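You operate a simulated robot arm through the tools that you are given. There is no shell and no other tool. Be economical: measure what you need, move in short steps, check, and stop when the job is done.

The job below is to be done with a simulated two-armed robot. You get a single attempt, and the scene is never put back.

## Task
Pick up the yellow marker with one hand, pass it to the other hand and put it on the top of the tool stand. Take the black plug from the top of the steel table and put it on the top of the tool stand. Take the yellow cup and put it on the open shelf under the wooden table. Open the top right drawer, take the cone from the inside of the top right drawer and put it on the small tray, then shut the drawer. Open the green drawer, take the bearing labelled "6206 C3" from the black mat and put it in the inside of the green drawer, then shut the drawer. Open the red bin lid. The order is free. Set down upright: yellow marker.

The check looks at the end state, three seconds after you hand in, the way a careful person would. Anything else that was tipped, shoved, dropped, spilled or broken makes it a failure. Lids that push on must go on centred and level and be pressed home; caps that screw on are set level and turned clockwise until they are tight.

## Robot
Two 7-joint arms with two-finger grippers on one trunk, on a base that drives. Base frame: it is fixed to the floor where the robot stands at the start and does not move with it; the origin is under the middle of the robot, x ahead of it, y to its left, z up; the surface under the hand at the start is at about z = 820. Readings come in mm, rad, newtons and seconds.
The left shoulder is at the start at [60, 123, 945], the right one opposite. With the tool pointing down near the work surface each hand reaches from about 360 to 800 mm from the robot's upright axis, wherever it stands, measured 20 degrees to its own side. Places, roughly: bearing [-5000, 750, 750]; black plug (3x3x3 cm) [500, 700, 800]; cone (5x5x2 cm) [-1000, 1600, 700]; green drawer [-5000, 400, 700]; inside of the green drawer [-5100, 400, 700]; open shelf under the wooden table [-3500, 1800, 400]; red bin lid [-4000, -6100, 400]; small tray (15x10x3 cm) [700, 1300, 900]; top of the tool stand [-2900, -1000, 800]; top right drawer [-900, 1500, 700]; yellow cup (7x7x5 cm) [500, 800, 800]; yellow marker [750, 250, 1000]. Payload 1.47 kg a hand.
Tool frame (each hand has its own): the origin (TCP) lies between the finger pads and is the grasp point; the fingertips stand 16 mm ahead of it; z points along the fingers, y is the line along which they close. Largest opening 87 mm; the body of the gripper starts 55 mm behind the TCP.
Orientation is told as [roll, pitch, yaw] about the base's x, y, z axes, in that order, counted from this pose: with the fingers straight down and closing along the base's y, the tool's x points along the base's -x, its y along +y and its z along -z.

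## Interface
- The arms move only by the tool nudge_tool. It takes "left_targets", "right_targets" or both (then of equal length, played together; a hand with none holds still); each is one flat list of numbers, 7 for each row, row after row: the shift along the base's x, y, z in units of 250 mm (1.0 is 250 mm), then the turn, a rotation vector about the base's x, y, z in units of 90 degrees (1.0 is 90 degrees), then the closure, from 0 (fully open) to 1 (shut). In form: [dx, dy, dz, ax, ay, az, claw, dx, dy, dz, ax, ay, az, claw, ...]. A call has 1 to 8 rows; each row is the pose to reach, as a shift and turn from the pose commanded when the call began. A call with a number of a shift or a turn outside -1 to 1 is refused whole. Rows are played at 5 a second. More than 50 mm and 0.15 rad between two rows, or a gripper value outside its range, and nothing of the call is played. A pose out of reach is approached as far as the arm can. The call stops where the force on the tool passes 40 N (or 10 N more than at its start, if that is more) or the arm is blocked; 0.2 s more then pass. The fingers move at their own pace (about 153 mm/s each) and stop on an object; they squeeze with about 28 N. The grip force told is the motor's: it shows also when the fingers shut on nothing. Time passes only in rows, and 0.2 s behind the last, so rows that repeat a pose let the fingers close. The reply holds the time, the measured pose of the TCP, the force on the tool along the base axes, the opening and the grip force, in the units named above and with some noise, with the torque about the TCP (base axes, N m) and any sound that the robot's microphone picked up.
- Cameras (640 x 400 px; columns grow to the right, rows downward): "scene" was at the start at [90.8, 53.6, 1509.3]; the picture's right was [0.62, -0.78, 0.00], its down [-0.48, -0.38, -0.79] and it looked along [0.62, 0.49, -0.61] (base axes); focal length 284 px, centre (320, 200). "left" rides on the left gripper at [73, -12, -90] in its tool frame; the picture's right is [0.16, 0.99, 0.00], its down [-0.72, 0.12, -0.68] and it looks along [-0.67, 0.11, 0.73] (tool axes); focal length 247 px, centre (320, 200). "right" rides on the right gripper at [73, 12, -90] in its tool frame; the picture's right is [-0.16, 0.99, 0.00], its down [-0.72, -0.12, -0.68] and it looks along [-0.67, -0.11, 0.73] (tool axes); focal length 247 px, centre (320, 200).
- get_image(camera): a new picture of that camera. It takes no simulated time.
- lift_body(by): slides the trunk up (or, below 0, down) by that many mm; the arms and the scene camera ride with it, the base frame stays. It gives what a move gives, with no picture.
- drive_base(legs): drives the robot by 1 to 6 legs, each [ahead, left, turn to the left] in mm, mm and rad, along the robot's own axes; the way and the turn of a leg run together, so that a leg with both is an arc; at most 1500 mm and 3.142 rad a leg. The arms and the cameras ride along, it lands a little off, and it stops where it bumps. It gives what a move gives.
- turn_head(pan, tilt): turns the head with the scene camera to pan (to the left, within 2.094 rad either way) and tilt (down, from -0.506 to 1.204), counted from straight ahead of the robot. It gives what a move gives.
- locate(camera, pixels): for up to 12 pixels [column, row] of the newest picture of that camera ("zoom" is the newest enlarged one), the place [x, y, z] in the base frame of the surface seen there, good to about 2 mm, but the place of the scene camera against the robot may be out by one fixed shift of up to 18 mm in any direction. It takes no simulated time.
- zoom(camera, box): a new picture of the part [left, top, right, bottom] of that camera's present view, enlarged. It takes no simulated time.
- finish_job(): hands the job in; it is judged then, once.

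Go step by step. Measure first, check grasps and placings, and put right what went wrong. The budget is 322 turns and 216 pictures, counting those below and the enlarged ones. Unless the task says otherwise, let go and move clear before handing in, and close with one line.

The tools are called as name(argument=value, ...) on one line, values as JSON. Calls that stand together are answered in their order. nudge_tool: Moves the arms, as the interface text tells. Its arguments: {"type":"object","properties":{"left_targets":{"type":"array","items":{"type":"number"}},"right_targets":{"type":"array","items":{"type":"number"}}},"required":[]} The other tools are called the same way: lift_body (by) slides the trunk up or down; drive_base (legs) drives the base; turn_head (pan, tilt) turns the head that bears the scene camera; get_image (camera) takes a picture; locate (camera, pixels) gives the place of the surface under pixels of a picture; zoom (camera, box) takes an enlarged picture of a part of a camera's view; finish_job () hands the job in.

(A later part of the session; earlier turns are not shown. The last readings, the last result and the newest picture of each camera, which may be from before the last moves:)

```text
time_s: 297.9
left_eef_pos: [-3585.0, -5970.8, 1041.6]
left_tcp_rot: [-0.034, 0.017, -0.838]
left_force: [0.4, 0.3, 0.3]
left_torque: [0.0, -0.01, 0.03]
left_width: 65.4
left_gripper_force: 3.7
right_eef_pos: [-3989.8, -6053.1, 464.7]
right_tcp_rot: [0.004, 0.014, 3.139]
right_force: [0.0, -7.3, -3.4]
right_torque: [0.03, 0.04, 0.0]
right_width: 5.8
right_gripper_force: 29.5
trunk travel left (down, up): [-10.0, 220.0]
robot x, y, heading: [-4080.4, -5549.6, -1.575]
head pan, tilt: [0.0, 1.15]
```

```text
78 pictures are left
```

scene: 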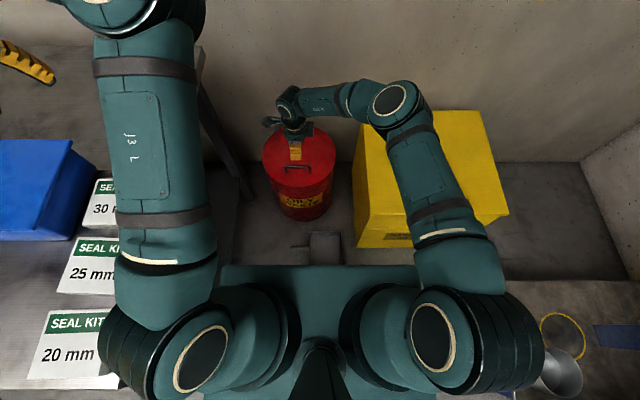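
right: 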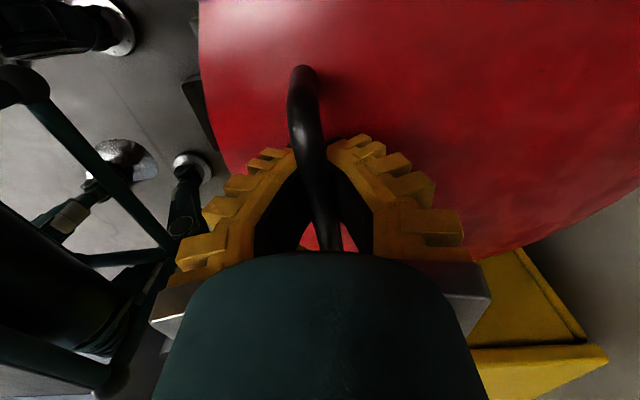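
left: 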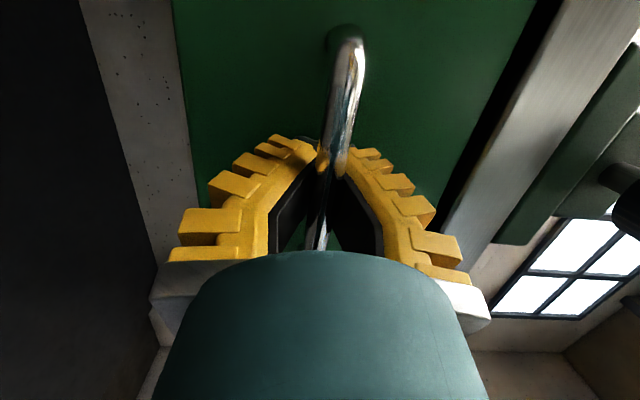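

Gripped. Lift along an arc about the rear hinge, first to ~40°.

nudge_tool(right_targets=[0, -0.01, 0.076, 0, 0, 0, 1, 0, -0.046, 0.152, 0, 0, 0, 1, 0, -0.08, 0.223, 0, 0, 0, 1, 0, -0.118, 0.293, 0, 0, 0, 1, 0, -0.163, 0.358, 0, 0, 0, 1, 0, -0.213, 0.42, 0, 0, 0, 1, 0, -0.27, 0.475, 0, 0, 0, 1, 0, -0.329, 0.528, 0, 0, 0, 1])

get_image(camera="scene")

```text
time_s: 298.7
left_eef_pos: [-3584.1, -5971.3, 1042.4]
left_tcp_rot: [-0.036, 0.018, -0.839]
left_force: [0.1, 0.6, 0.5]
left_torque: [-0.01, -0.01, -0.02]
left_width: 65.4
left_gripper_force: 2.9
right_eef_pos: [-3989.0, -6074.7, 516.3]
right_tcp_rot: [0.013, 0.015, 3.136]
right_force: [5.2, -15.5, -7.7]
right_torque: [0.12, -0.13, -0.11]
right_width: 6.1
right_gripper_force: 29.2
trunk travel left (down, up): [-10.0, 220.0]
robot x, y, heading: [-4077.5, -5549.5, -1.572]
head pan, tilt: [0.0, 1.15]
stopped in row 3 (right hand): the force on the tool passed its limit at 42 N (the readings are from after the stop); the commanded pose is now the measured one
```

```text
77 pictures are left
```

scene: 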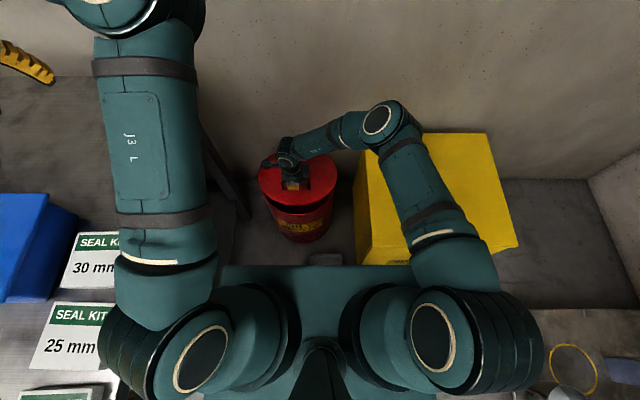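

The lid opens at the front as expected. Continue the arc with smaller steps and slightly more rearward.

nudge_tool(right_targets=[0, -0.035, 0.055, 0, 0, 0, 1, 0, -0.068, 0.106, 0, 0, 0, 1, 0, -0.108, 0.155, 0, 0, 0, 1, 0, -0.15, 0.2, 0, 0, 0, 1, 0, -0.197, 0.245, 0, 0, 0, 1, 0, -0.246, 0.285, 0, 0, 0, 1, 0, -0.298, 0.323, 0, 0, 0, 1, 0, -0.352, 0.358, 0, 0, 0, 1])

get_image(camera="scene")

```text
time_s: 300.5
left_eef_pos: [-3585.3, -5972.1, 1040.5]
left_tcp_rot: [-0.033, 0.02, -0.839]
left_force: [-0.8, 0.3, 0.1]
left_torque: [-0.03, 0.0, 0.01]
left_width: 65.2
left_gripper_force: 3.4
right_eef_pos: [-3989.1, -6159.1, 602.2]
right_tcp_rot: [0.006, 0.014, 3.138]
right_force: [-2.8, -12.7, -22.6]
right_torque: [0.15, -0.05, -0.02]
right_width: 6.1
right_gripper_force: 29.4
trunk travel left (down, up): [-10.0, 220.0]
robot x, y, heading: [-4076.5, -5546.8, -1.571]
head pan, tilt: [0.0, 1.15]
```

```text
76 pictures are left
```

scene: 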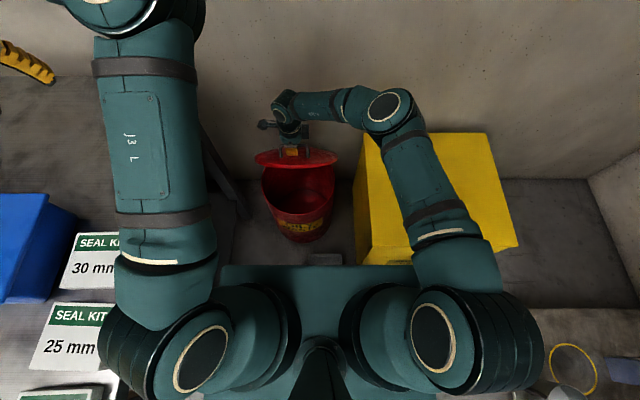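

Lid about 45–50° open. Continue back, with less rise.

nudge_tool(right_targets=[0, -0.07, 0.02, 0, 0, 0, 1, 0, -0.15, 0.045, 0, 0, 0, 1, 0, -0.232, 0.065, 0, 0, 0, 1, 0, -0.315, 0.08, 0, 0, 0, 1, 0, -0.4, 0.09, 0, 0, 0, 1, 0, -0.48, 0.09, 0, 0, 0, 1, 0, -0.55, 0.085, 0, 0, 0, 1])

get_image(camera="scene")

get_image(camera="right")

```text
time_s: 302.1
left_eef_pos: [-3585.2, -5970.4, 1040.4]
left_tcp_rot: [-0.034, 0.019, -0.838]
left_force: [-0.4, 0.8, -0.6]
left_torque: [-0.02, 0.01, 0.02]
left_width: 65.4
left_gripper_force: 3.1
right_eef_pos: [-3998.1, -6237.3, 630.8]
right_tcp_rot: [0.006, 0.014, 3.142]
right_force: [7.9, -3.5, -23.4]
right_torque: [0.04, 0.1, 0.14]
right_width: 5.9
right_gripper_force: 29.3
right hand out of reach, approached as far as the arm can: row 4, 5, 6, 7
trunk travel left (down, up): [-10.0, 220.0]
robot x, y, heading: [-4078.9, -5546.0, -1.571]
head pan, tilt: [0.0, 1.15]
```

```text
75 pictures are left
```

scene: 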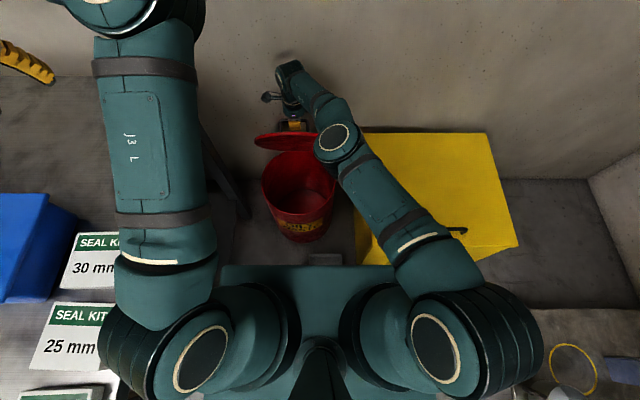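

```text
74 pictures are left
```

right: 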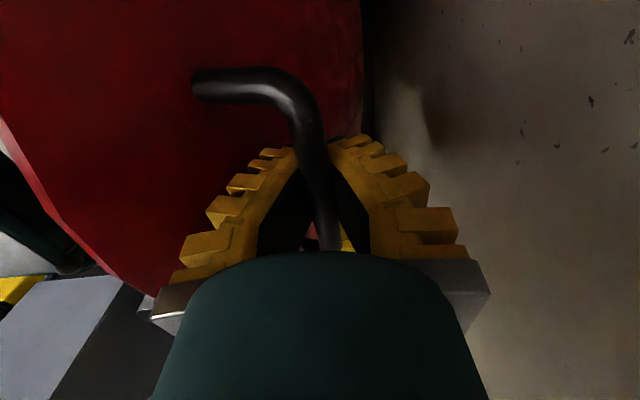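

Out of reach at y≈−6237 (lid ≈ 68°). Nudge the base 35 mm ahead, carrying the lid back.

drive_base(legs=[[35, 0, 0]])

get_image(camera="right")

locate(camera="right", pixels=[[350, 30], [330, 100], [380, 60], [300, 30], [20, 120], [270, 80]])

```text
time_s: 303.2
left_eef_pos: [-3585.1, -6004.9, 1041.1]
left_tcp_rot: [-0.033, 0.018, -0.847]
left_force: [-0.3, 0.1, -0.5]
left_torque: [0.01, 0.01, 0.02]
left_width: 65.4
left_gripper_force: 3.3
right_eef_pos: [-4003.7, -6267.8, 633.8]
right_tcp_rot: [0.007, 0.015, 3.131]
right_force: [-0.1, 0.1, -3.5]
right_torque: [0.03, -0.04, 0.11]
right_width: 6.1
right_gripper_force: 29.4
trunk travel left (down, up): [-10.0, 220.0]
robot x, y, heading: [-4072.4, -5577.9, -1.58]
head pan, tilt: [0.0, 1.15]
stopped in leg 1: the robot was blocked; the commanded pose is now the measured one
```

```text
73 pictures are left
```

right: 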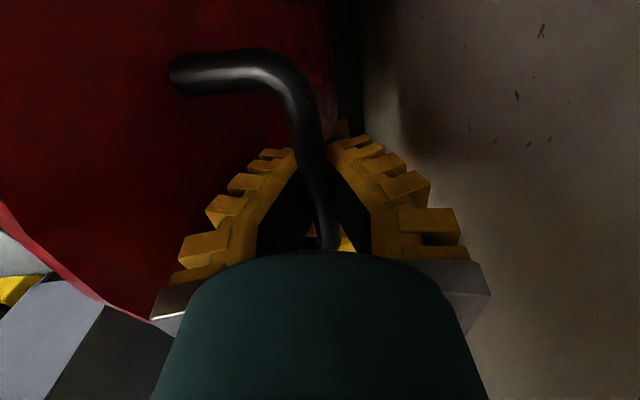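

```text
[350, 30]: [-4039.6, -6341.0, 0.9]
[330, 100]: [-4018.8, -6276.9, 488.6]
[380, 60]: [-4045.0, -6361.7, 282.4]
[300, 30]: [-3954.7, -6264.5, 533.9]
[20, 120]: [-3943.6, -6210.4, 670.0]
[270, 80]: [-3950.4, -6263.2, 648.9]
```

The base was blocked at the end; check what it met.

get_image(camera="scene")

zoom(camera="scene", box=[230, 50, 390, 270])

```text
72 pictures are left
```

scene: 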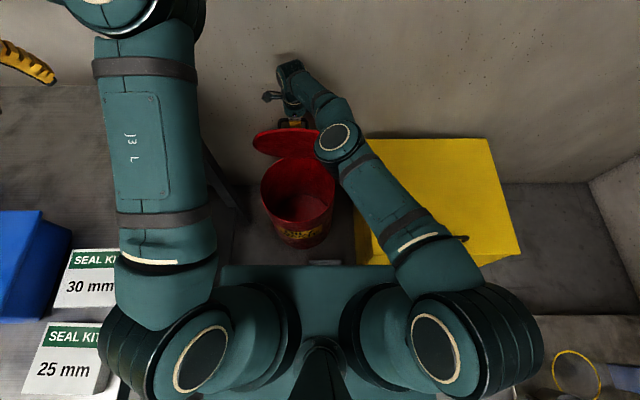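

```text
1.82 times, centred on (310, 160) of scene
```

zoom: 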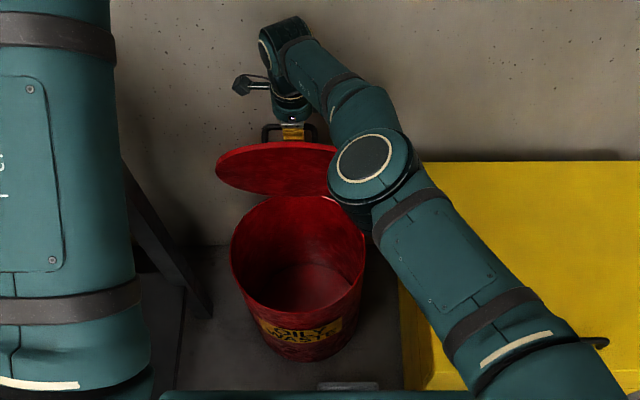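

The lid is wide open (~75°). Loosen the fingers around the bar to see whether it stays.

nudge_tool(right_targets=[0, 0, 0, 0, 0, 0, 0.85, 0, 0, 0, 0, 0, 0, 0.7, 0, 0, 0, 0, 0, 0, 0.6, 0, 0, 0, 0, 0, 0, 0.6])

get_image(camera="right")

locate(camera="right", pixels=[[300, 30], [20, 120], [270, 80], [250, 30]])

```text
time_s: 304.2
left_eef_pos: [-3585.4, -6004.0, 1041.0]
left_tcp_rot: [-0.035, 0.019, -0.847]
left_force: [1.0, -0.6, 0.0]
left_torque: [-0.02, 0.0, -0.01]
left_width: 65.6
left_gripper_force: 3.7
right_eef_pos: [-4003.3, -6269.4, 632.9]
right_tcp_rot: [0.011, 0.014, 3.13]
right_force: [-0.5, -1.1, 0.2]
right_torque: [0.07, 0.01, 0.03]
right_width: 40.1
right_gripper_force: 3.1
trunk travel left (down, up): [-10.0, 220.0]
robot x, y, heading: [-4075.5, -5578.4, -1.574]
head pan, tilt: [0.0, 1.15]
```

```text
70 pictures are left
```

right: 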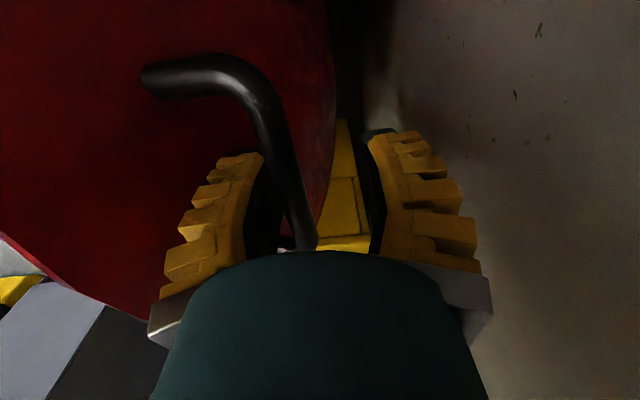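

```text
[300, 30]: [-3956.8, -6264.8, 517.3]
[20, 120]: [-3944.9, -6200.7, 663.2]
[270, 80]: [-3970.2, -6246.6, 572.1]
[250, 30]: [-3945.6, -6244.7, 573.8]
```

The lid settled forward a bit. Open a bit more to see whether it follows the finger or stays by friction.

nudge_tool(right_targets=[0, 0, 0, 0, 0, 0, 0.5, 0, 0, 0, 0, 0, 0, 0.45, 0, 0, 0, 0, 0, 0, 0.45])

get_image(camera="right")

locate(camera="scene", pixels=[[310, 262], [325, 262], [338, 262]])

```text
time_s: 305.0
left_eef_pos: [-3586.1, -6004.3, 1041.4]
left_tcp_rot: [-0.035, 0.017, -0.847]
left_force: [-0.1, 1.3, 0.0]
left_torque: [-0.01, -0.05, -0.02]
left_width: 65.5
left_gripper_force: 3.1
right_eef_pos: [-4003.2, -6269.2, 634.1]
right_tcp_rot: [0.009, 0.012, 3.13]
right_force: [0.4, -2.1, -0.4]
right_torque: [-0.03, -0.03, 0.01]
right_width: 52.7
right_gripper_force: 3.1
trunk travel left (down, up): [-10.0, 220.0]
robot x, y, heading: [-4079.0, -5579.2, -1.583]
head pan, tilt: [0.0, 1.15]
```

```text
69 pictures are left
```

right: 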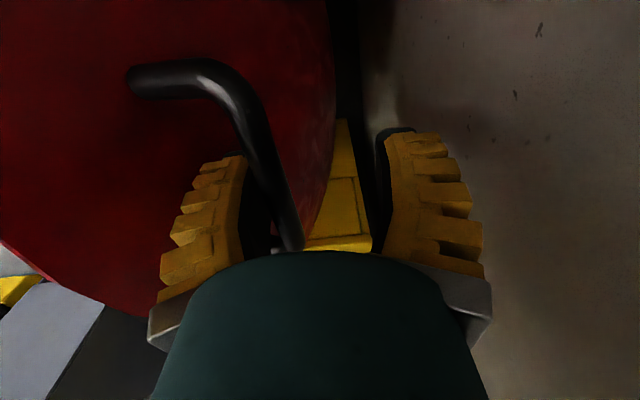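

```text
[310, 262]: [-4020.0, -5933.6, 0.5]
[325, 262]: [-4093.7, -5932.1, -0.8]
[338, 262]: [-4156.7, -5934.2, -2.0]
```

The lid leans on the front finger, so it must be pushed past vertical. Regrip with the right, and bring the left hand (fist tilted forward) to push the lid's underside.

nudge_tool(right_targets=[0, 0, 0, 0, 0, 0, 0.8, 0, 0, 0, 0, 0, 0, 1, 0, 0, 0, 0, 0, 0, 1])

nudge_tool(left_targets=[-0.1, -0.01, 0, -0.0725, -0.0281, -0.054, 0.8, -0.2, -0.02, 0, -0.145, -0.0562, -0.108, 1, -0.3, -0.03, 0, -0.2175, -0.0843, -0.162, 1, -0.4, -0.04, 0, -0.29, -0.1124, -0.216, 1, -0.5, -0.06, 0, -0.3625, -0.1405, -0.27, 1, -0.6, -0.08, 0, -0.435, -0.1686, -0.324, 1, -0.7, -0.1, 0, -0.5075, -0.1967, -0.378, 1, -0.8, -0.12, 0, -0.58, -0.2248, -0.432, 1])

get_image(camera="scene")

```text
time_s: 305.8
left_eef_pos: [-3586.6, -6004.8, 1040.9]
left_tcp_rot: [-0.034, 0.018, -0.845]
left_force: [1.0, 0.8, -0.4]
left_torque: [0.02, 0.03, 0.01]
left_width: 65.4
left_gripper_force: 3.2
right_eef_pos: [-4003.2, -6269.8, 632.4]
right_tcp_rot: [0.009, 0.012, 3.129]
right_force: [0.4, -0.3, -0.1]
right_torque: [0.03, -0.02, 0.07]
right_width: 6.0
right_gripper_force: 28.7
trunk travel left (down, up): [-10.0, 220.0]
robot x, y, heading: [-4077.2, -5573.8, -1.579]
head pan, tilt: [0.0, 1.15]
```

```text
time_s: 307.6
left_eef_pos: [-3787.9, -6032.7, 1041.2]
left_tcp_rot: [-0.016, -0.94, -1.594]
left_force: [-0.6, -0.9, 0.1]
left_torque: [-0.01, -0.03, 0.01]
left_width: 0.0
left_gripper_force: 28.5
right_eef_pos: [-4002.8, -6268.8, 632.2]
right_tcp_rot: [0.01, 0.012, 3.128]
right_force: [1.8, -0.6, -3.6]
right_torque: [0.02, -0.06, 0.1]
right_width: 6.1
right_gripper_force: 28.9
trunk travel left (down, up): [-10.0, 220.0]
robot x, y, heading: [-4076.8, -5582.4, -1.58]
head pan, tilt: [0.0, 1.15]
```

```text
68 pictures are left
```

scene: 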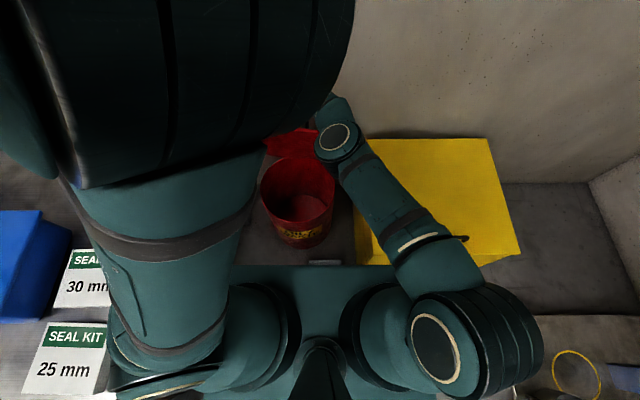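

Left elbow stays high; the left fist is tilted forward. Bring it down in front of the lid's underside.

nudge_tool(left_targets=[-0.08, -0.02, -0.12, 0, 0, 0, 1, -0.16, -0.04, -0.25, 0, 0, 0, 1, -0.24, -0.06, -0.38, 0, 0, 0, 1, -0.32, -0.08, -0.51, 0, 0, 0, 1, -0.4, -0.1, -0.64, 0, 0, 0, 1, -0.48, -0.12, -0.77, 0, 0, 0, 1, -0.55, -0.14, -0.9, 0, 0, 0, 1, -0.55, -0.14, -1, 0, 0, 0, 1])

get_image(camera="left")

get_image(camera="scene")

```text
time_s: 309.4
left_eef_pos: [-3922.9, -6069.8, 795.7]
left_tcp_rot: [-0.014, -0.94, -1.595]
left_force: [-0.2, 0.1, 0.0]
left_torque: [0.0, -0.04, 0.0]
left_width: 0.0
left_gripper_force: 28.1
left hand out of reach, approached as far as the arm can: row 3, 4, 5
right_eef_pos: [-4003.8, -6269.1, 632.7]
right_tcp_rot: [0.008, 0.014, 3.131]
right_force: [-0.4, -1.7, -6.8]
right_torque: [-0.02, -0.06, 0.08]
right_width: 5.9
right_gripper_force: 29.0
trunk travel left (down, up): [-10.0, 220.0]
robot x, y, heading: [-4075.2, -5575.6, -1.58]
head pan, tilt: [0.0, 1.15]
```

```text
67 pictures are left
```

left: 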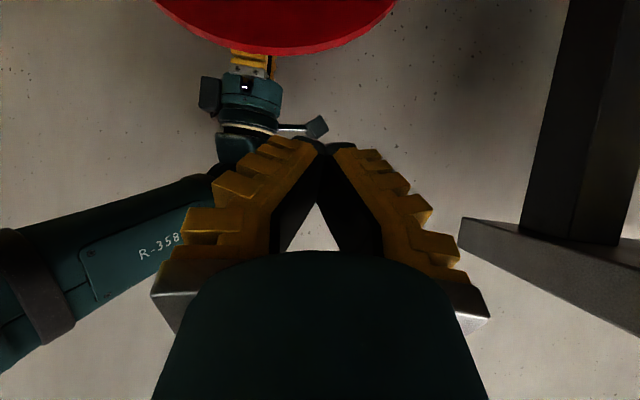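

```text
66 pictures are left
```

scene: 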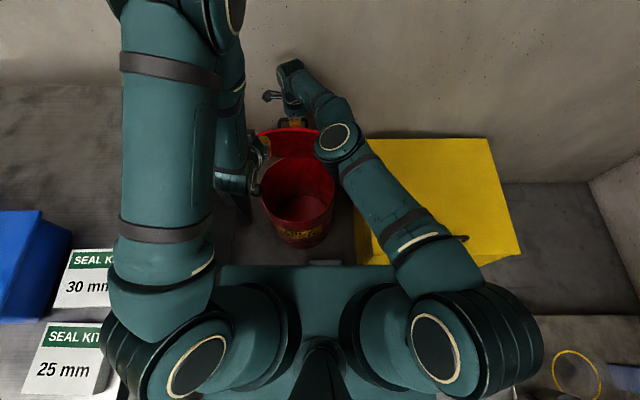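

locate(camera="left", pixels=[[250, 40], [330, 40], [385, 10], [250, 10], [300, 5]])

```text
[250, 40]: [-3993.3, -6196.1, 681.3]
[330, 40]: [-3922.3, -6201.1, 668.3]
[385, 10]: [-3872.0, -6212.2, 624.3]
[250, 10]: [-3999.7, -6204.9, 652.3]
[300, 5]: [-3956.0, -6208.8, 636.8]
```

Lid underside at about y≈−6205 (z 655), lid ≈73°. Bring the left fist to touch it.

nudge_tool(left_targets=[0, 0, -0.18, 0, 0, 0, 1, 0, -0.05, -0.36, 0, 0, 0, 1, 0, -0.12, -0.5, 0, 0, 0, 1, 0, -0.28, -0.54, 0, 0, 0, 1, 0, -0.42, -0.54, 0, 0, 0, 1, 0, -0.48, -0.54, 0, 0, 0, 1])

get_image(camera="left")

```text
time_s: 310.8
left_eef_pos: [-3926.0, -6186.5, 656.4]
left_tcp_rot: [-0.017, -0.931, -1.591]
left_force: [0.4, 26.5, 5.4]
left_torque: [-0.27, 0.05, 0.02]
left_width: 6.0
left_gripper_force: 27.2
right_eef_pos: [-4004.1, -6269.4, 632.4]
right_tcp_rot: [0.013, 0.014, 3.129]
right_force: [6.1, -27.0, -17.1]
right_torque: [0.32, 0.31, 0.3]
right_width: 0.1
right_gripper_force: 30.3
trunk travel left (down, up): [-10.0, 220.0]
robot x, y, heading: [-4077.2, -5580.5, -1.578]
head pan, tilt: [0.0, 1.15]
```

```text
65 pictures are left
```

left: 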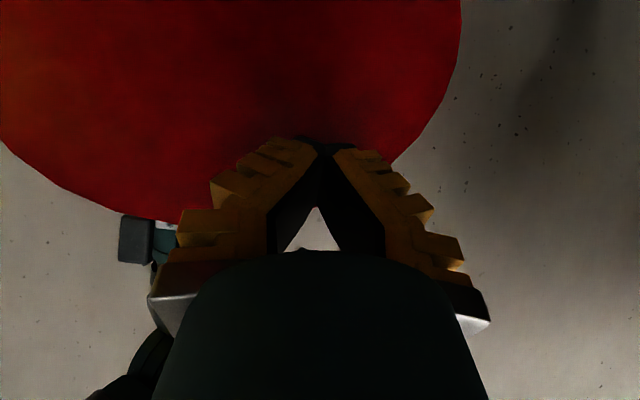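

Left fist pushes the lid with 26 N. Now open the right hand and lift it clear.

nudge_tool(right_targets=[0, 0, 0, 0, 0, 0, 0.6, 0, 0, 0, 0, 0, 0, 0.45, 0, 0, 0, 0, 0, 0, 0.45, 0, 0.02, 0.15, 0, 0, 0, 0.45, 0, 0.04, 0.32, 0, 0, 0, 0.45, 0, 0.1, 0.48, 0, 0, 0, 0.45])

get_image(camera="left")

get_image(camera="scene")

```text
time_s: 311.3
left_eef_pos: [-3925.5, -6182.5, 653.9]
left_tcp_rot: [-0.016, -0.917, -1.593]
left_force: [0.7, 20.6, -0.7]
left_torque: [-0.12, 0.01, -0.04]
left_width: 5.8
left_gripper_force: 27.8
right_eef_pos: [-4004.5, -6275.1, 636.7]
right_tcp_rot: [0.03, 0.016, 3.126]
right_force: [3.4, -24.7, -6.5]
right_torque: [-0.39, -0.09, 0.11]
right_width: 39.0
right_gripper_force: 0.0
trunk travel left (down, up): [-10.0, 220.0]
robot x, y, heading: [-4073.5, -5579.3, -1.58]
head pan, tilt: [0.0, 1.15]
stopped in row 2 (right hand): the force on the tool passed its limit at 51 N (the readings are from after the stop); the commanded pose is now the measured one
```

```text
64 pictures are left
```

left: 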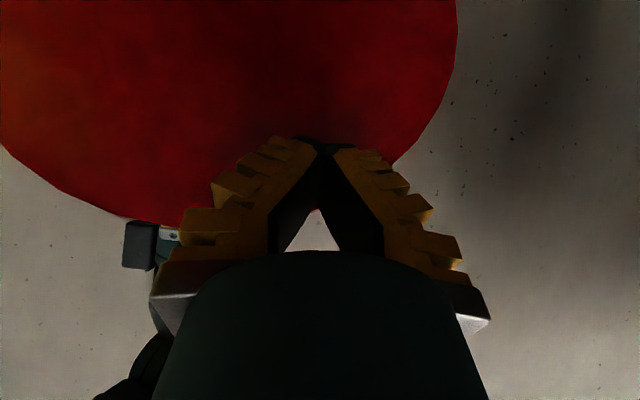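

```text
63 pictures are left
```

scene: 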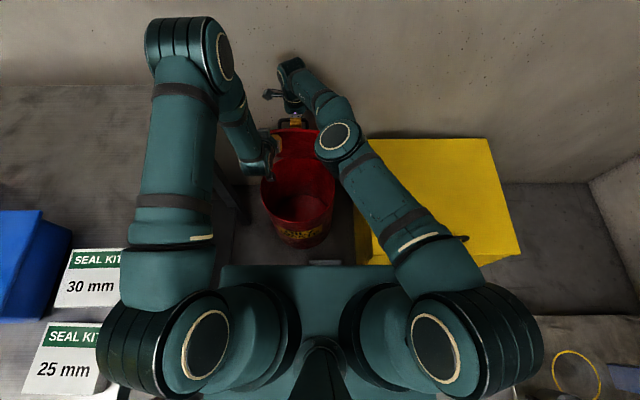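

The lid presses the right hand; raise it straight up out of the handle.

nudge_tool(right_targets=[0, -0.01, 0.06, 0, 0, 0, 0.45, 0, -0.01, 0.14, 0, 0, 0, 0.45, 0, -0.01, 0.26, 0, 0, 0, 0.45, 0, 0, 0.42, 0, 0, 0, 0.45, 0, 0.1, 0.55, 0, 0, 0, 0.45])

get_image(camera="scene")

```text
time_s: 312.5
left_eef_pos: [-3925.6, -6186.5, 656.6]
left_tcp_rot: [-0.014, -0.927, -1.592]
left_force: [0.1, 0.2, -0.1]
left_torque: [-0.05, -0.02, 0.01]
left_width: 0.3
left_gripper_force: 28.0
right_eef_pos: [-3986.6, -6286.1, 767.4]
right_tcp_rot: [0.02, 0.015, 3.128]
right_force: [-0.1, -0.9, -0.5]
right_torque: [-0.03, 0.02, -0.01]
right_width: 53.5
right_gripper_force: 4.1
right hand out of reach, approached as far as the arm can: row 2, 3, 4, 5
trunk travel left (down, up): [-10.0, 220.0]
robot x, y, heading: [-4077.3, -5577.5, -1.58]
head pan, tilt: [0.0, 1.15]
```

```text
62 pictures are left
```

scene: 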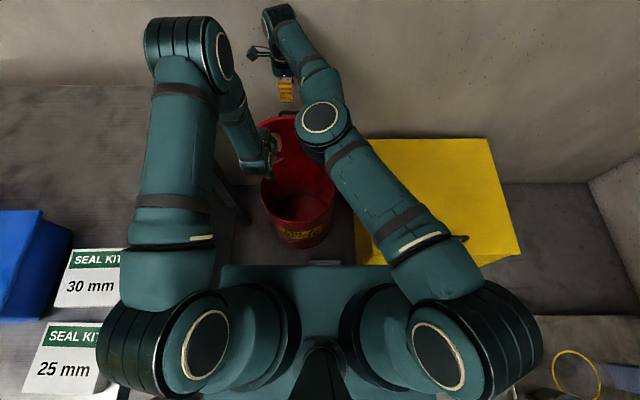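

The right hand is clear. Push further with the left fist.

nudge_tool(left_targets=[0, -0.1, 0.01, 0, 0, 0, 1, 0, -0.2, 0.01, 0, 0, 0, 1, 0, -0.3, 0, 0, 0, 0, 1, 0, -0.38, 0, 0, 0, 0, 1])

get_image(camera="left")

locate(camera="left", pixels=[[320, 60], [250, 60], [320, 20], [300, 100]])

```text
time_s: 313.0
left_eef_pos: [-3925.8, -6219.8, 658.4]
left_tcp_rot: [-0.016, -0.92, -1.594]
left_force: [1.5, 13.6, 12.2]
left_torque: [-0.29, -0.14, 0.15]
left_width: 6.0
left_gripper_force: 27.5
right_eef_pos: [-3987.2, -6285.8, 766.7]
right_tcp_rot: [0.022, 0.014, 3.128]
right_force: [-0.2, 0.1, 0.0]
right_torque: [0.02, 0.04, -0.01]
right_width: 53.2
right_gripper_force: 4.2
trunk travel left (down, up): [-10.0, 220.0]
robot x, y, heading: [-4079.7, -5578.1, -1.575]
head pan, tilt: [0.0, 1.15]
stopped in row 2 (left hand): the force on the tool passed its limit at 57 N (the readings are from after the stop); the commanded pose is now the measured one
```

```text
61 pictures are left
```

left: 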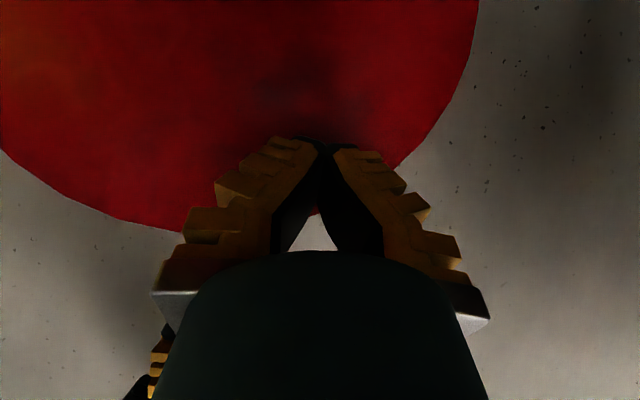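

```text
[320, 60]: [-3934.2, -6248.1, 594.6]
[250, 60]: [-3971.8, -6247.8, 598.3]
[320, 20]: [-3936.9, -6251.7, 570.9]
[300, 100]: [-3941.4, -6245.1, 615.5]
```

The lid is at ≈82° and resists firmly, likely its stop. Retract the left fist a little and see whether it stays.

nudge_tool(left_targets=[0, 0.06, 0, 0, 0, 0, 1, 0, 0.12, 0, 0, 0, 0, 1, 0, 0.12, 0, 0, 0, 0, 1, 0, 0.12, 0, 0, 0, 0, 1, 0, 0.12, 0, 0, 0, 0, 1])

get_image(camera="left")

locate(camera="left", pixels=[[320, 60], [250, 60], [320, 20], [300, 100]])

```text
time_s: 314.2
left_eef_pos: [-3925.3, -6190.6, 658.0]
left_tcp_rot: [-0.016, -0.921, -1.594]
left_force: [0.1, -0.4, 0.7]
left_torque: [-0.05, 0.01, 0.0]
left_width: 0.2
left_gripper_force: 27.7
right_eef_pos: [-3987.8, -6286.9, 766.3]
right_tcp_rot: [0.022, 0.016, 3.127]
right_force: [-0.3, 0.5, 0.2]
right_torque: [-0.02, -0.03, 0.0]
right_width: 53.3
right_gripper_force: 4.2
trunk travel left (down, up): [-10.0, 220.0]
robot x, y, heading: [-4080.0, -5577.8, -1.577]
head pan, tilt: [0.0, 1.15]
```

```text
60 pictures are left
```

left: 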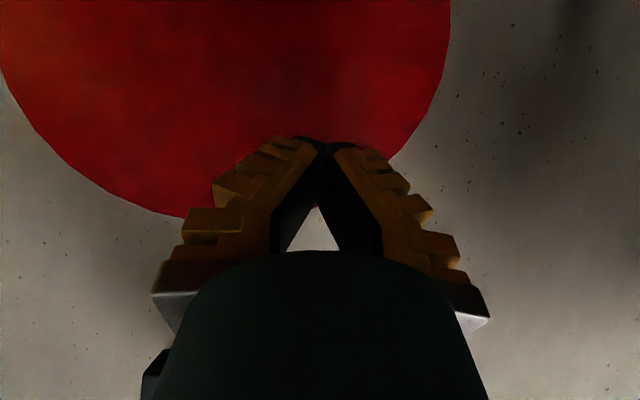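

```text
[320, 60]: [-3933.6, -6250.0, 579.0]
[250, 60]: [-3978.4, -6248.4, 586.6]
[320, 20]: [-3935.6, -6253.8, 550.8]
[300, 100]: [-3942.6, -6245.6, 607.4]
```

The lid stays open at ≈82° by itself. Withdraw both hands upward/back and reverse the base.

nudge_tool(left_targets=[0, 0.1, 0.1, 0, 0, 0, 1, 0, 0.2, 0.2, 0, 0, 0, 1, 0, 0.28, 0.34, 0, 0, 0, 1, 0.02, 0.34, 0.5, 0, 0, 0, 1, 0.04, 0.4, 0.66, 0, 0, 0, 1, 0.06, 0.46, 0.82, 0, 0, 0, 1], right_targets=[0, 0, 0.12, 0, 0, 0, 0.45, 0, 0.02, 0.28, 0, 0, 0, 0.45, 0, 0.12, 0.4, 0, 0, 0, 0.45, -0.05, 0.28, 0.45, 0, 0, 0, 0.45, -0.12, 0.44, 0.5, 0, 0, 0, 0.45, -0.2, 0.6, 0.5, 0, 0, 0, 0.45])

drive_base(legs=[[-500, 0, 0]])

turn_head(pan=0, tilt=0.8)

get_image(camera="scene")

```text
time_s: 315.6
left_eef_pos: [-3907.6, -6072.1, 864.4]
left_tcp_rot: [-0.016, -0.923, -1.593]
left_force: [1.0, 0.4, 0.5]
left_torque: [-0.02, 0.06, -0.02]
left_width: 0.0
left_gripper_force: 28.4
right_eef_pos: [-3976.5, -6279.4, 896.3]
right_tcp_rot: [0.021, 0.015, 3.128]
right_force: [-1.1, -0.2, -0.4]
right_torque: [0.0, 0.02, 0.0]
right_width: 53.3
right_gripper_force: 3.9
right hand out of reach, approached as far as the arm can: row 2, 3, 4, 5, 6
trunk travel left (down, up): [-10.0, 220.0]
robot x, y, heading: [-4071.0, -5573.9, -1.584]
head pan, tilt: [0.0, 1.15]
```

```text
time_s: 318.6
left_eef_pos: [-3902.6, -5559.9, 865.6]
left_tcp_rot: [-0.014, -0.921, -1.591]
left_force: [-0.6, -0.4, 0.4]
left_torque: [-0.03, -0.01, -0.01]
left_width: 0.0
left_gripper_force: 28.0
right_eef_pos: [-3971.4, -5766.8, 895.5]
right_tcp_rot: [0.021, 0.014, 3.132]
right_force: [-0.6, 0.8, 1.3]
right_torque: [0.01, -0.02, 0.02]
right_width: 53.1
right_gripper_force: 4.1
trunk travel left (down, up): [-10.0, 220.0]
robot x, y, heading: [-4073.6, -5068.0, -1.568]
head pan, tilt: [0.0, 1.15]
```

```text
time_s: 319.5
left_eef_pos: [-3903.5, -5561.1, 864.2]
left_tcp_rot: [-0.016, -0.919, -1.592]
left_force: [-0.3, 0.3, -0.8]
left_torque: [-0.01, 0.0, 0.01]
left_width: 0.0
left_gripper_force: 27.8
right_eef_pos: [-3969.9, -5767.8, 895.5]
right_tcp_rot: [0.02, 0.015, 3.131]
right_force: [0.1, 0.3, -0.7]
right_torque: [-0.04, -0.02, 0.02]
right_width: 53.3
right_gripper_force: 4.0
trunk travel left (down, up): [-10.0, 220.0]
robot x, y, heading: [-4073.6, -5065.2, -1.576]
head pan, tilt: [0.0, 0.799]
```

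```text
59 pictures are left
```

scene: 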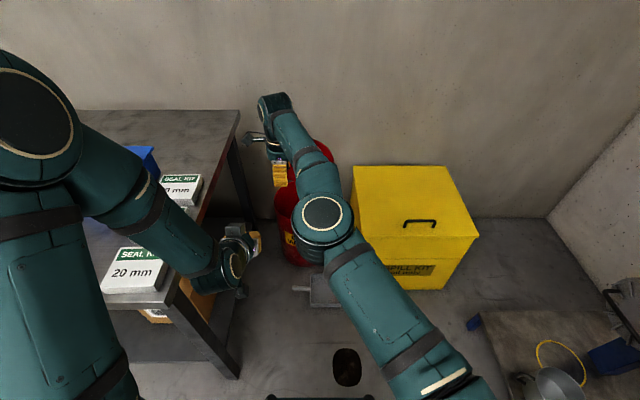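

The lid remains open and the dustpan is unmoved. Reset both arms to neutral (pointing down, closing lateral) and raise the trunk.

nudge_tool(left_targets=[0.04, 0, 0.08, 0.0725, 0, 0, 0.5, 0.08, 0, 0.16, 0.145, 0, 0, 0.2, 0.12, 0, 0.24, 0.2175, 0, 0, 0.2, 0.16, 0, 0.32, 0.29, 0, 0, 0.2, 0.2, 0, 0.4, 0.3625, 0, 0, 0.2, 0.24, 0, 0.48, 0.435, 0, 0, 0.2, 0.28, 0, 0.56, 0.5075, 0, 0, 0.2, 0.32, 0, 0.6, 0.58, 0, 0, 0.2], right_targets=[-0.1, 0.04, 0.05, 0, 0, 0.09, 0.2, -0.2, 0.08, 0.1, 0, 0, 0.18, 0.2, -0.3, 0.12, 0.15, 0, 0, 0.27, 0.2, -0.4, 0.16, 0.2, 0, 0, 0.36, 0.2, -0.5, 0.2, 0.25, 0, 0, 0.45, 0.2, -0.6, 0.24, 0.3, 0, 0, 0.54, 0.2, -0.7, 0.28, 0.35, 0, 0, 0.63, 0.2, -0.8, 0.32, 0.4, 0, 0, 0.72, 0.2])

nudge_tool(right_targets=[-0.05, 0.04, 0, 0, 0, 0.09, 0.2, -0.1, 0.08, 0, 0, 0, 0.18, 0.2, -0.15, 0.1, 0, 0, 0, 0.265, 0.2, -0.2, 0.12, 0, 0, 0, 0.28, 0.2])

lift_body(by=90)

drive_base(legs=[[-500, 0, 0], [0, 0, 1.573], [0, 0, 1.573]])

```text
time_s: 321.3
left_eef_pos: [-3819.0, -5561.3, 1012.8]
left_tcp_rot: [-0.031, -0.008, -1.581]
left_force: [0.3, -0.6, 0.4]
left_torque: [0.04, 0.04, -0.02]
left_width: 73.2
left_gripper_force: 2.2
right_eef_pos: [-4177.1, -5693.4, 997.8]
right_tcp_rot: [0.036, 0.019, -2.057]
right_force: [8.5, 8.6, -6.1]
right_torque: [-0.72, 0.64, 0.02]
right_width: 73.5
right_gripper_force: 2.6
right hand out of reach, approached as far as the arm can: row 1, 2, 3, 4, 5, 6
trunk travel left (down, up): [-10.0, 220.0]
robot x, y, heading: [-4074.1, -5068.3, -1.577]
head pan, tilt: [0.0, 0.799]
```

```text
time_s: 322.3
left_eef_pos: [-3820.9, -5560.9, 1013.9]
left_tcp_rot: [-0.031, -0.011, -1.583]
left_force: [0.3, 0.1, 0.2]
left_torque: [0.02, 0.0, -0.01]
left_width: 73.1
left_gripper_force: 2.8
right_eef_pos: [-4220.2, -5657.4, 993.9]
right_tcp_rot: [0.019, 0.013, -1.578]
right_force: [0.2, -0.3, 0.0]
right_torque: [0.03, 0.01, -0.01]
right_width: 73.2
right_gripper_force: 2.1
trunk travel left (down, up): [-10.0, 220.0]
robot x, y, heading: [-4072.6, -5066.8, -1.572]
head pan, tilt: [0.0, 0.799]
```

```text
time_s: 323.5
left_eef_pos: [-3823.0, -5562.2, 1102.7]
left_tcp_rot: [-0.032, -0.008, -1.584]
left_force: [-0.4, 0.0, 0.7]
left_torque: [-0.01, 0.0, 0.01]
left_width: 73.2
left_gripper_force: 1.9
right_eef_pos: [-4219.3, -5657.0, 1084.6]
right_tcp_rot: [0.021, 0.019, -1.583]
right_force: [-0.2, -0.7, 0.2]
right_torque: [0.0, -0.01, 0.0]
right_width: 73.1
right_gripper_force: 2.4
trunk travel left (down, up): [-100.0, 130.0]
robot x, y, heading: [-4075.1, -5064.9, -1.574]
head pan, tilt: [0.0, 0.799]
```

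```text
time_s: 334.3
left_eef_pos: [-4376.1, -4090.4, 1104.0]
left_tcp_rot: [-0.031, -0.008, 1.663]
left_force: [0.4, 0.2, -0.7]
left_torque: [-0.01, -0.03, 0.01]
left_width: 72.8
left_gripper_force: 2.6
right_eef_pos: [-3989.8, -3953.5, 1084.2]
right_tcp_rot: [0.019, 0.015, 1.663]
right_force: [0.3, -0.2, 0.2]
right_torque: [0.03, 0.01, -0.01]
right_width: 73.2
right_gripper_force: 2.1
trunk travel left (down, up): [-100.0, 130.0]
robot x, y, heading: [-4074.6, -4558.7, 1.671]
head pan, tilt: [0.0, 0.799]
```

drive_base(legs=[[0, 0, -0.1], [1500, 0, 0], [1500, 0, 0], [1500, 0, 0], [350, 0, 0], [0, 0, -1.571]])

drive_base(legs=[[1500, 0, 0], [1500, 0, 0], [500, 0, 0]])

```text
time_s: 362.3
left_eef_pos: [-3630.0, 575.6, 1104.4]
left_tcp_rot: [-0.031, -0.01, -0.031]
left_force: [-0.4, -0.1, 0.4]
left_torque: [-0.04, 0.0, 0.0]
left_width: 73.2
left_gripper_force: 2.2
right_eef_pos: [-3541.7, 175.1, 1084.4]
right_tcp_rot: [0.018, 0.013, -0.028]
right_force: [-0.4, -0.1, -0.3]
right_torque: [-0.01, 0.01, 0.0]
right_width: 72.9
right_gripper_force: 2.1
trunk travel left (down, up): [-100.0, 130.0]
robot x, y, heading: [-4135.4, 335.6, -0.021]
head pan, tilt: [0.0, 0.799]
```

```text
time_s: 379.3
left_eef_pos: [-139.0, 545.6, 1103.6]
left_tcp_rot: [-0.031, -0.009, 0.008]
left_force: [0.6, -0.5, 0.2]
left_torque: [-0.01, 0.03, -0.01]
left_width: 73.3
left_gripper_force: 2.7
right_eef_pos: [-33.7, 149.3, 1084.5]
right_tcp_rot: [0.018, 0.015, 0.012]
right_force: [-0.4, -0.5, 0.2]
right_torque: [0.03, 0.05, 0.03]
right_width: 73.0
right_gripper_force: 2.9
trunk travel left (down, up): [-100.0, 130.0]
robot x, y, heading: [-630.2, 285.2, 0.017]
head pan, tilt: [0.0, 0.799]
```

Now at (−630,285). Look at the wooden bench's right drawers.

turn_head(pan=1.75, tilt=0.55)

get_image(camera="scene")

```text
time_s: 381.1
left_eef_pos: [-139.8, 545.6, 1104.2]
left_tcp_rot: [-0.03, -0.008, 0.008]
left_force: [-0.3, -0.7, -0.7]
left_torque: [0.0, 0.01, 0.0]
left_width: 73.3
left_gripper_force: 2.6
right_eef_pos: [-34.9, 149.9, 1084.3]
right_tcp_rot: [0.018, 0.014, 0.01]
right_force: [-0.3, 0.6, -0.3]
right_torque: [0.0, -0.01, 0.01]
right_width: 73.1
right_gripper_force: 2.8
trunk travel left (down, up): [-100.0, 130.0]
robot x, y, heading: [-627.2, 284.5, 0.016]
head pan, tilt: [1.751, 0.55]
```

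```text
58 pictures are left
```

scene: 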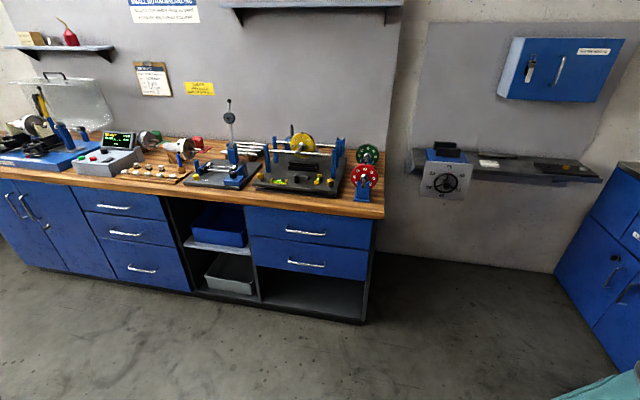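

The top right drawer is at (310,226) with its handle at (305,233). Locate.

zoom(camera="scene", box=[230, 190, 390, 290])

locate(camera="zoom", pixels=[[225, 167], [300, 173], [385, 178], [226, 172], [380, 183], [75, 65], [75, 145], [570, 120], [565, 235], [300, 120], [300, 90], [60, 30]])

```text
4.00 times, centred on (310, 240) of scene
```

zoom: 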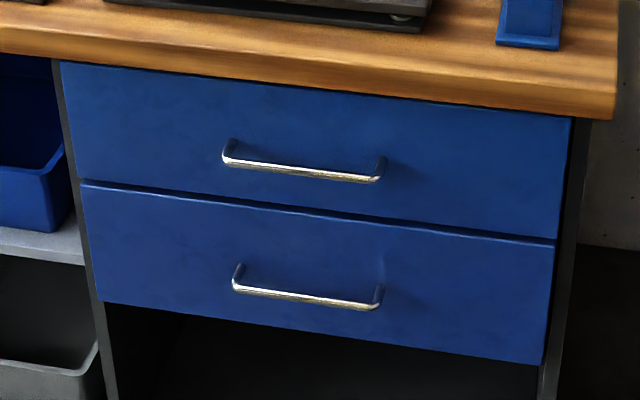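

```text
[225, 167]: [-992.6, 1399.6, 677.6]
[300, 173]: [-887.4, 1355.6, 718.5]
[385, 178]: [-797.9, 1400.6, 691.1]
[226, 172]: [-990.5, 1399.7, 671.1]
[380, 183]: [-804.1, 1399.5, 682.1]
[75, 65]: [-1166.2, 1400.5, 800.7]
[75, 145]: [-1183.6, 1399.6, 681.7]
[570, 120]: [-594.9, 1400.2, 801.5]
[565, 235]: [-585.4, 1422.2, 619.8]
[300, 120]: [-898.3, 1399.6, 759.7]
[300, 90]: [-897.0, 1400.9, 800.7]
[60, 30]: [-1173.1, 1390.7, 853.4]
```

Drawer front at y≈1400; bar at ≈(−905,1356,725). Drive to face it and orient the right hand forward with vertical closing.

drive_base(legs=[[0, 0, 1.555], [250, 390, 0]])

nudge_tool(right_targets=[0, 0, 0, 0.0481, -0.0481, 0.0481, 0.2, 0, 0, 0, 0.0962, -0.0962, 0.0962, 0.2, 0, 0, 0, 0.1443, -0.1443, 0.1443, 0.2, 0, 0, 0, 0.1924, -0.1924, 0.1924, 0.2, 0, 0, 0, 0.2405, -0.2405, 0.2405, 0.2, 0, 0, 0, 0.2887, -0.2887, 0.2887, 0.2, 0, 0, 0, 0.3368, -0.3368, 0.3368, 0.2, 0, 0, 0, 0.3849, -0.3849, 0.3849, 0.2])

nudge_tool(right_targets=[0, 0, -0.1, 0.0481, -0.0481, 0.0481, 0.2, 0, 0, -0.2, 0.0962, -0.0962, 0.0962, 0.2, 0, 0, -0.3, 0.1443, -0.1443, 0.1443, 0.2, 0, 0, -0.4, 0.1924, -0.1924, 0.1924, 0.2, 0, 0, -0.5, 0.2405, -0.2405, 0.2405, 0.2, 0, 0, -0.6, 0.2887, -0.2887, 0.2887, 0.2, 0, 0, -0.7, 0.3368, -0.3368, 0.3368, 0.2, 0, 0, -0.8, 0.3849, -0.3849, 0.3849, 0.2])

lift_body(by=-90)

get_image(camera="right")

```text
time_s: 388.8
left_eef_pos: [-1269.4, 1018.7, 1104.1]
left_tcp_rot: [-0.031, -0.009, 1.556]
left_force: [-1.3, 0.2, 0.8]
left_torque: [0.02, 0.0, -0.04]
left_width: 73.1
left_gripper_force: 2.0
right_eef_pos: [-871.0, 1112.5, 1084.4]
right_tcp_rot: [0.02, 0.012, 1.557]
right_force: [0.4, 0.8, 0.1]
right_torque: [0.02, 0.0, -0.02]
right_width: 73.1
right_gripper_force: 2.3
trunk travel left (down, up): [-100.0, 130.0]
robot x, y, heading: [-1019.4, 523.5, 1.564]
head pan, tilt: [1.751, 0.55]
```

```text
time_s: 390.6
left_eef_pos: [-1269.0, 1018.2, 1103.8]
left_tcp_rot: [-0.032, -0.012, 1.554]
left_force: [-1.0, 0.2, 0.1]
left_torque: [0.01, 0.02, 0.01]
left_width: 73.0
left_gripper_force: 2.5
right_eef_pos: [-869.8, 1112.7, 1085.8]
right_tcp_rot: [-0.762, -0.341, 2.337]
right_force: [0.8, -0.9, 0.6]
right_torque: [-0.01, -0.03, -0.02]
right_width: 73.2
right_gripper_force: 2.7
trunk travel left (down, up): [-100.0, 130.0]
robot x, y, heading: [-1021.3, 520.8, 1.563]
head pan, tilt: [1.751, 0.55]
```

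```text
time_s: 392.4
left_eef_pos: [-1269.7, 1018.6, 1103.1]
left_tcp_rot: [-0.031, -0.008, 1.556]
left_force: [-0.2, 0.7, 0.7]
left_torque: [-0.02, 0.0, 0.02]
left_width: 73.2
left_gripper_force: 2.5
right_eef_pos: [-867.5, 1112.3, 883.9]
right_tcp_rot: [-1.551, -0.016, 3.129]
right_force: [-0.4, -0.3, 0.0]
right_torque: [0.02, 0.02, 0.02]
right_width: 73.0
right_gripper_force: 2.4
trunk travel left (down, up): [-100.0, 130.0]
robot x, y, heading: [-1020.3, 521.3, 1.562]
head pan, tilt: [1.751, 0.55]
```

```text
time_s: 393.7
left_eef_pos: [-1268.9, 1018.1, 1013.3]
left_tcp_rot: [-0.032, -0.01, 1.555]
left_force: [-0.1, -0.2, -0.2]
left_torque: [0.0, 0.01, -0.01]
left_width: 73.0
left_gripper_force: 2.6
right_eef_pos: [-868.3, 1112.0, 795.7]
right_tcp_rot: [-1.552, -0.013, 3.128]
right_force: [0.2, 0.0, 0.5]
right_torque: [0.01, 0.01, -0.03]
right_width: 73.1
right_gripper_force: 2.4
trunk travel left (down, up): [-10.0, 220.0]
robot x, y, heading: [-1019.2, 522.9, 1.566]
head pan, tilt: [1.751, 0.55]
```

```text
56 pictures are left
```

right: 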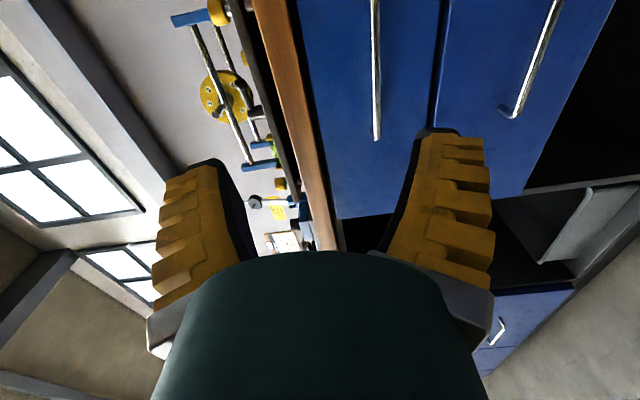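

locate(camera="right", pixels=[[375, 20], [376, 60], [377, 100], [377, 135], [400, 60], [300, 60], [440, 60]])

```text
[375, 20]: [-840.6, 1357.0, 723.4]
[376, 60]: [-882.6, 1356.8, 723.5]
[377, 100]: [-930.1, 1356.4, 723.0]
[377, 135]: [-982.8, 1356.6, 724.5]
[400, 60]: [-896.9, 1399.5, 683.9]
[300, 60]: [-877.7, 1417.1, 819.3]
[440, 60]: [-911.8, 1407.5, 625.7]
```

Bar at y 1356, z 723.5, centre x ≈ −900. Drive ahead 150, then lower and grip deep.

drive_base(legs=[[150, 0, 0]])

nudge_tool(right_targets=[-0.05, 0, -0.15, 0, 0, 0, 0.4, -0.1, 0, -0.29, 0, 0, 0, 0.4, -0.1, 0, -0.29, 0, 0, 0, 0.4])

get_image(camera="right")

locate(camera="right", pixels=[[325, 40], [325, 80], [325, 120]])

```text
time_s: 395.0
left_eef_pos: [-1265.9, 1167.5, 1013.4]
left_tcp_rot: [-0.03, -0.009, 1.548]
left_force: [-0.2, -0.4, -0.3]
left_torque: [-0.05, 0.01, 0.01]
left_width: 73.1
left_gripper_force: 2.7
right_eef_pos: [-864.0, 1259.7, 794.6]
right_tcp_rot: [-1.549, -0.015, 3.123]
right_force: [0.1, 0.2, -0.6]
right_torque: [0.05, 0.0, 0.02]
right_width: 73.1
right_gripper_force: 2.6
trunk travel left (down, up): [-10.0, 220.0]
robot x, y, heading: [-1013.8, 669.9, 1.556]
head pan, tilt: [1.751, 0.55]
```

```text
time_s: 395.8
left_eef_pos: [-1264.9, 1168.1, 1013.6]
left_tcp_rot: [-0.032, -0.01, 1.549]
left_force: [-0.4, -0.9, -0.2]
left_torque: [0.0, 0.01, 0.06]
left_width: 73.1
left_gripper_force: 2.7
right_eef_pos: [-887.4, 1257.7, 719.6]
right_tcp_rot: [-1.552, -0.014, 3.121]
right_force: [0.4, 0.9, -0.9]
right_torque: [0.02, -0.01, -0.01]
right_width: 57.6
right_gripper_force: 3.8
trunk travel left (down, up): [-10.0, 220.0]
robot x, y, heading: [-1022.1, 669.8, 1.559]
head pan, tilt: [1.751, 0.55]
```

```text
55 pictures are left
```

right: 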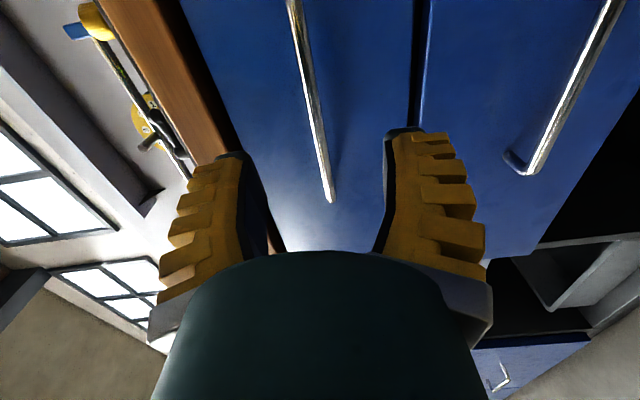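

```text
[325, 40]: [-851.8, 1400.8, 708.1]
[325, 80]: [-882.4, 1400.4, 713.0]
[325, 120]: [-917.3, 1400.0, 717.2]
```

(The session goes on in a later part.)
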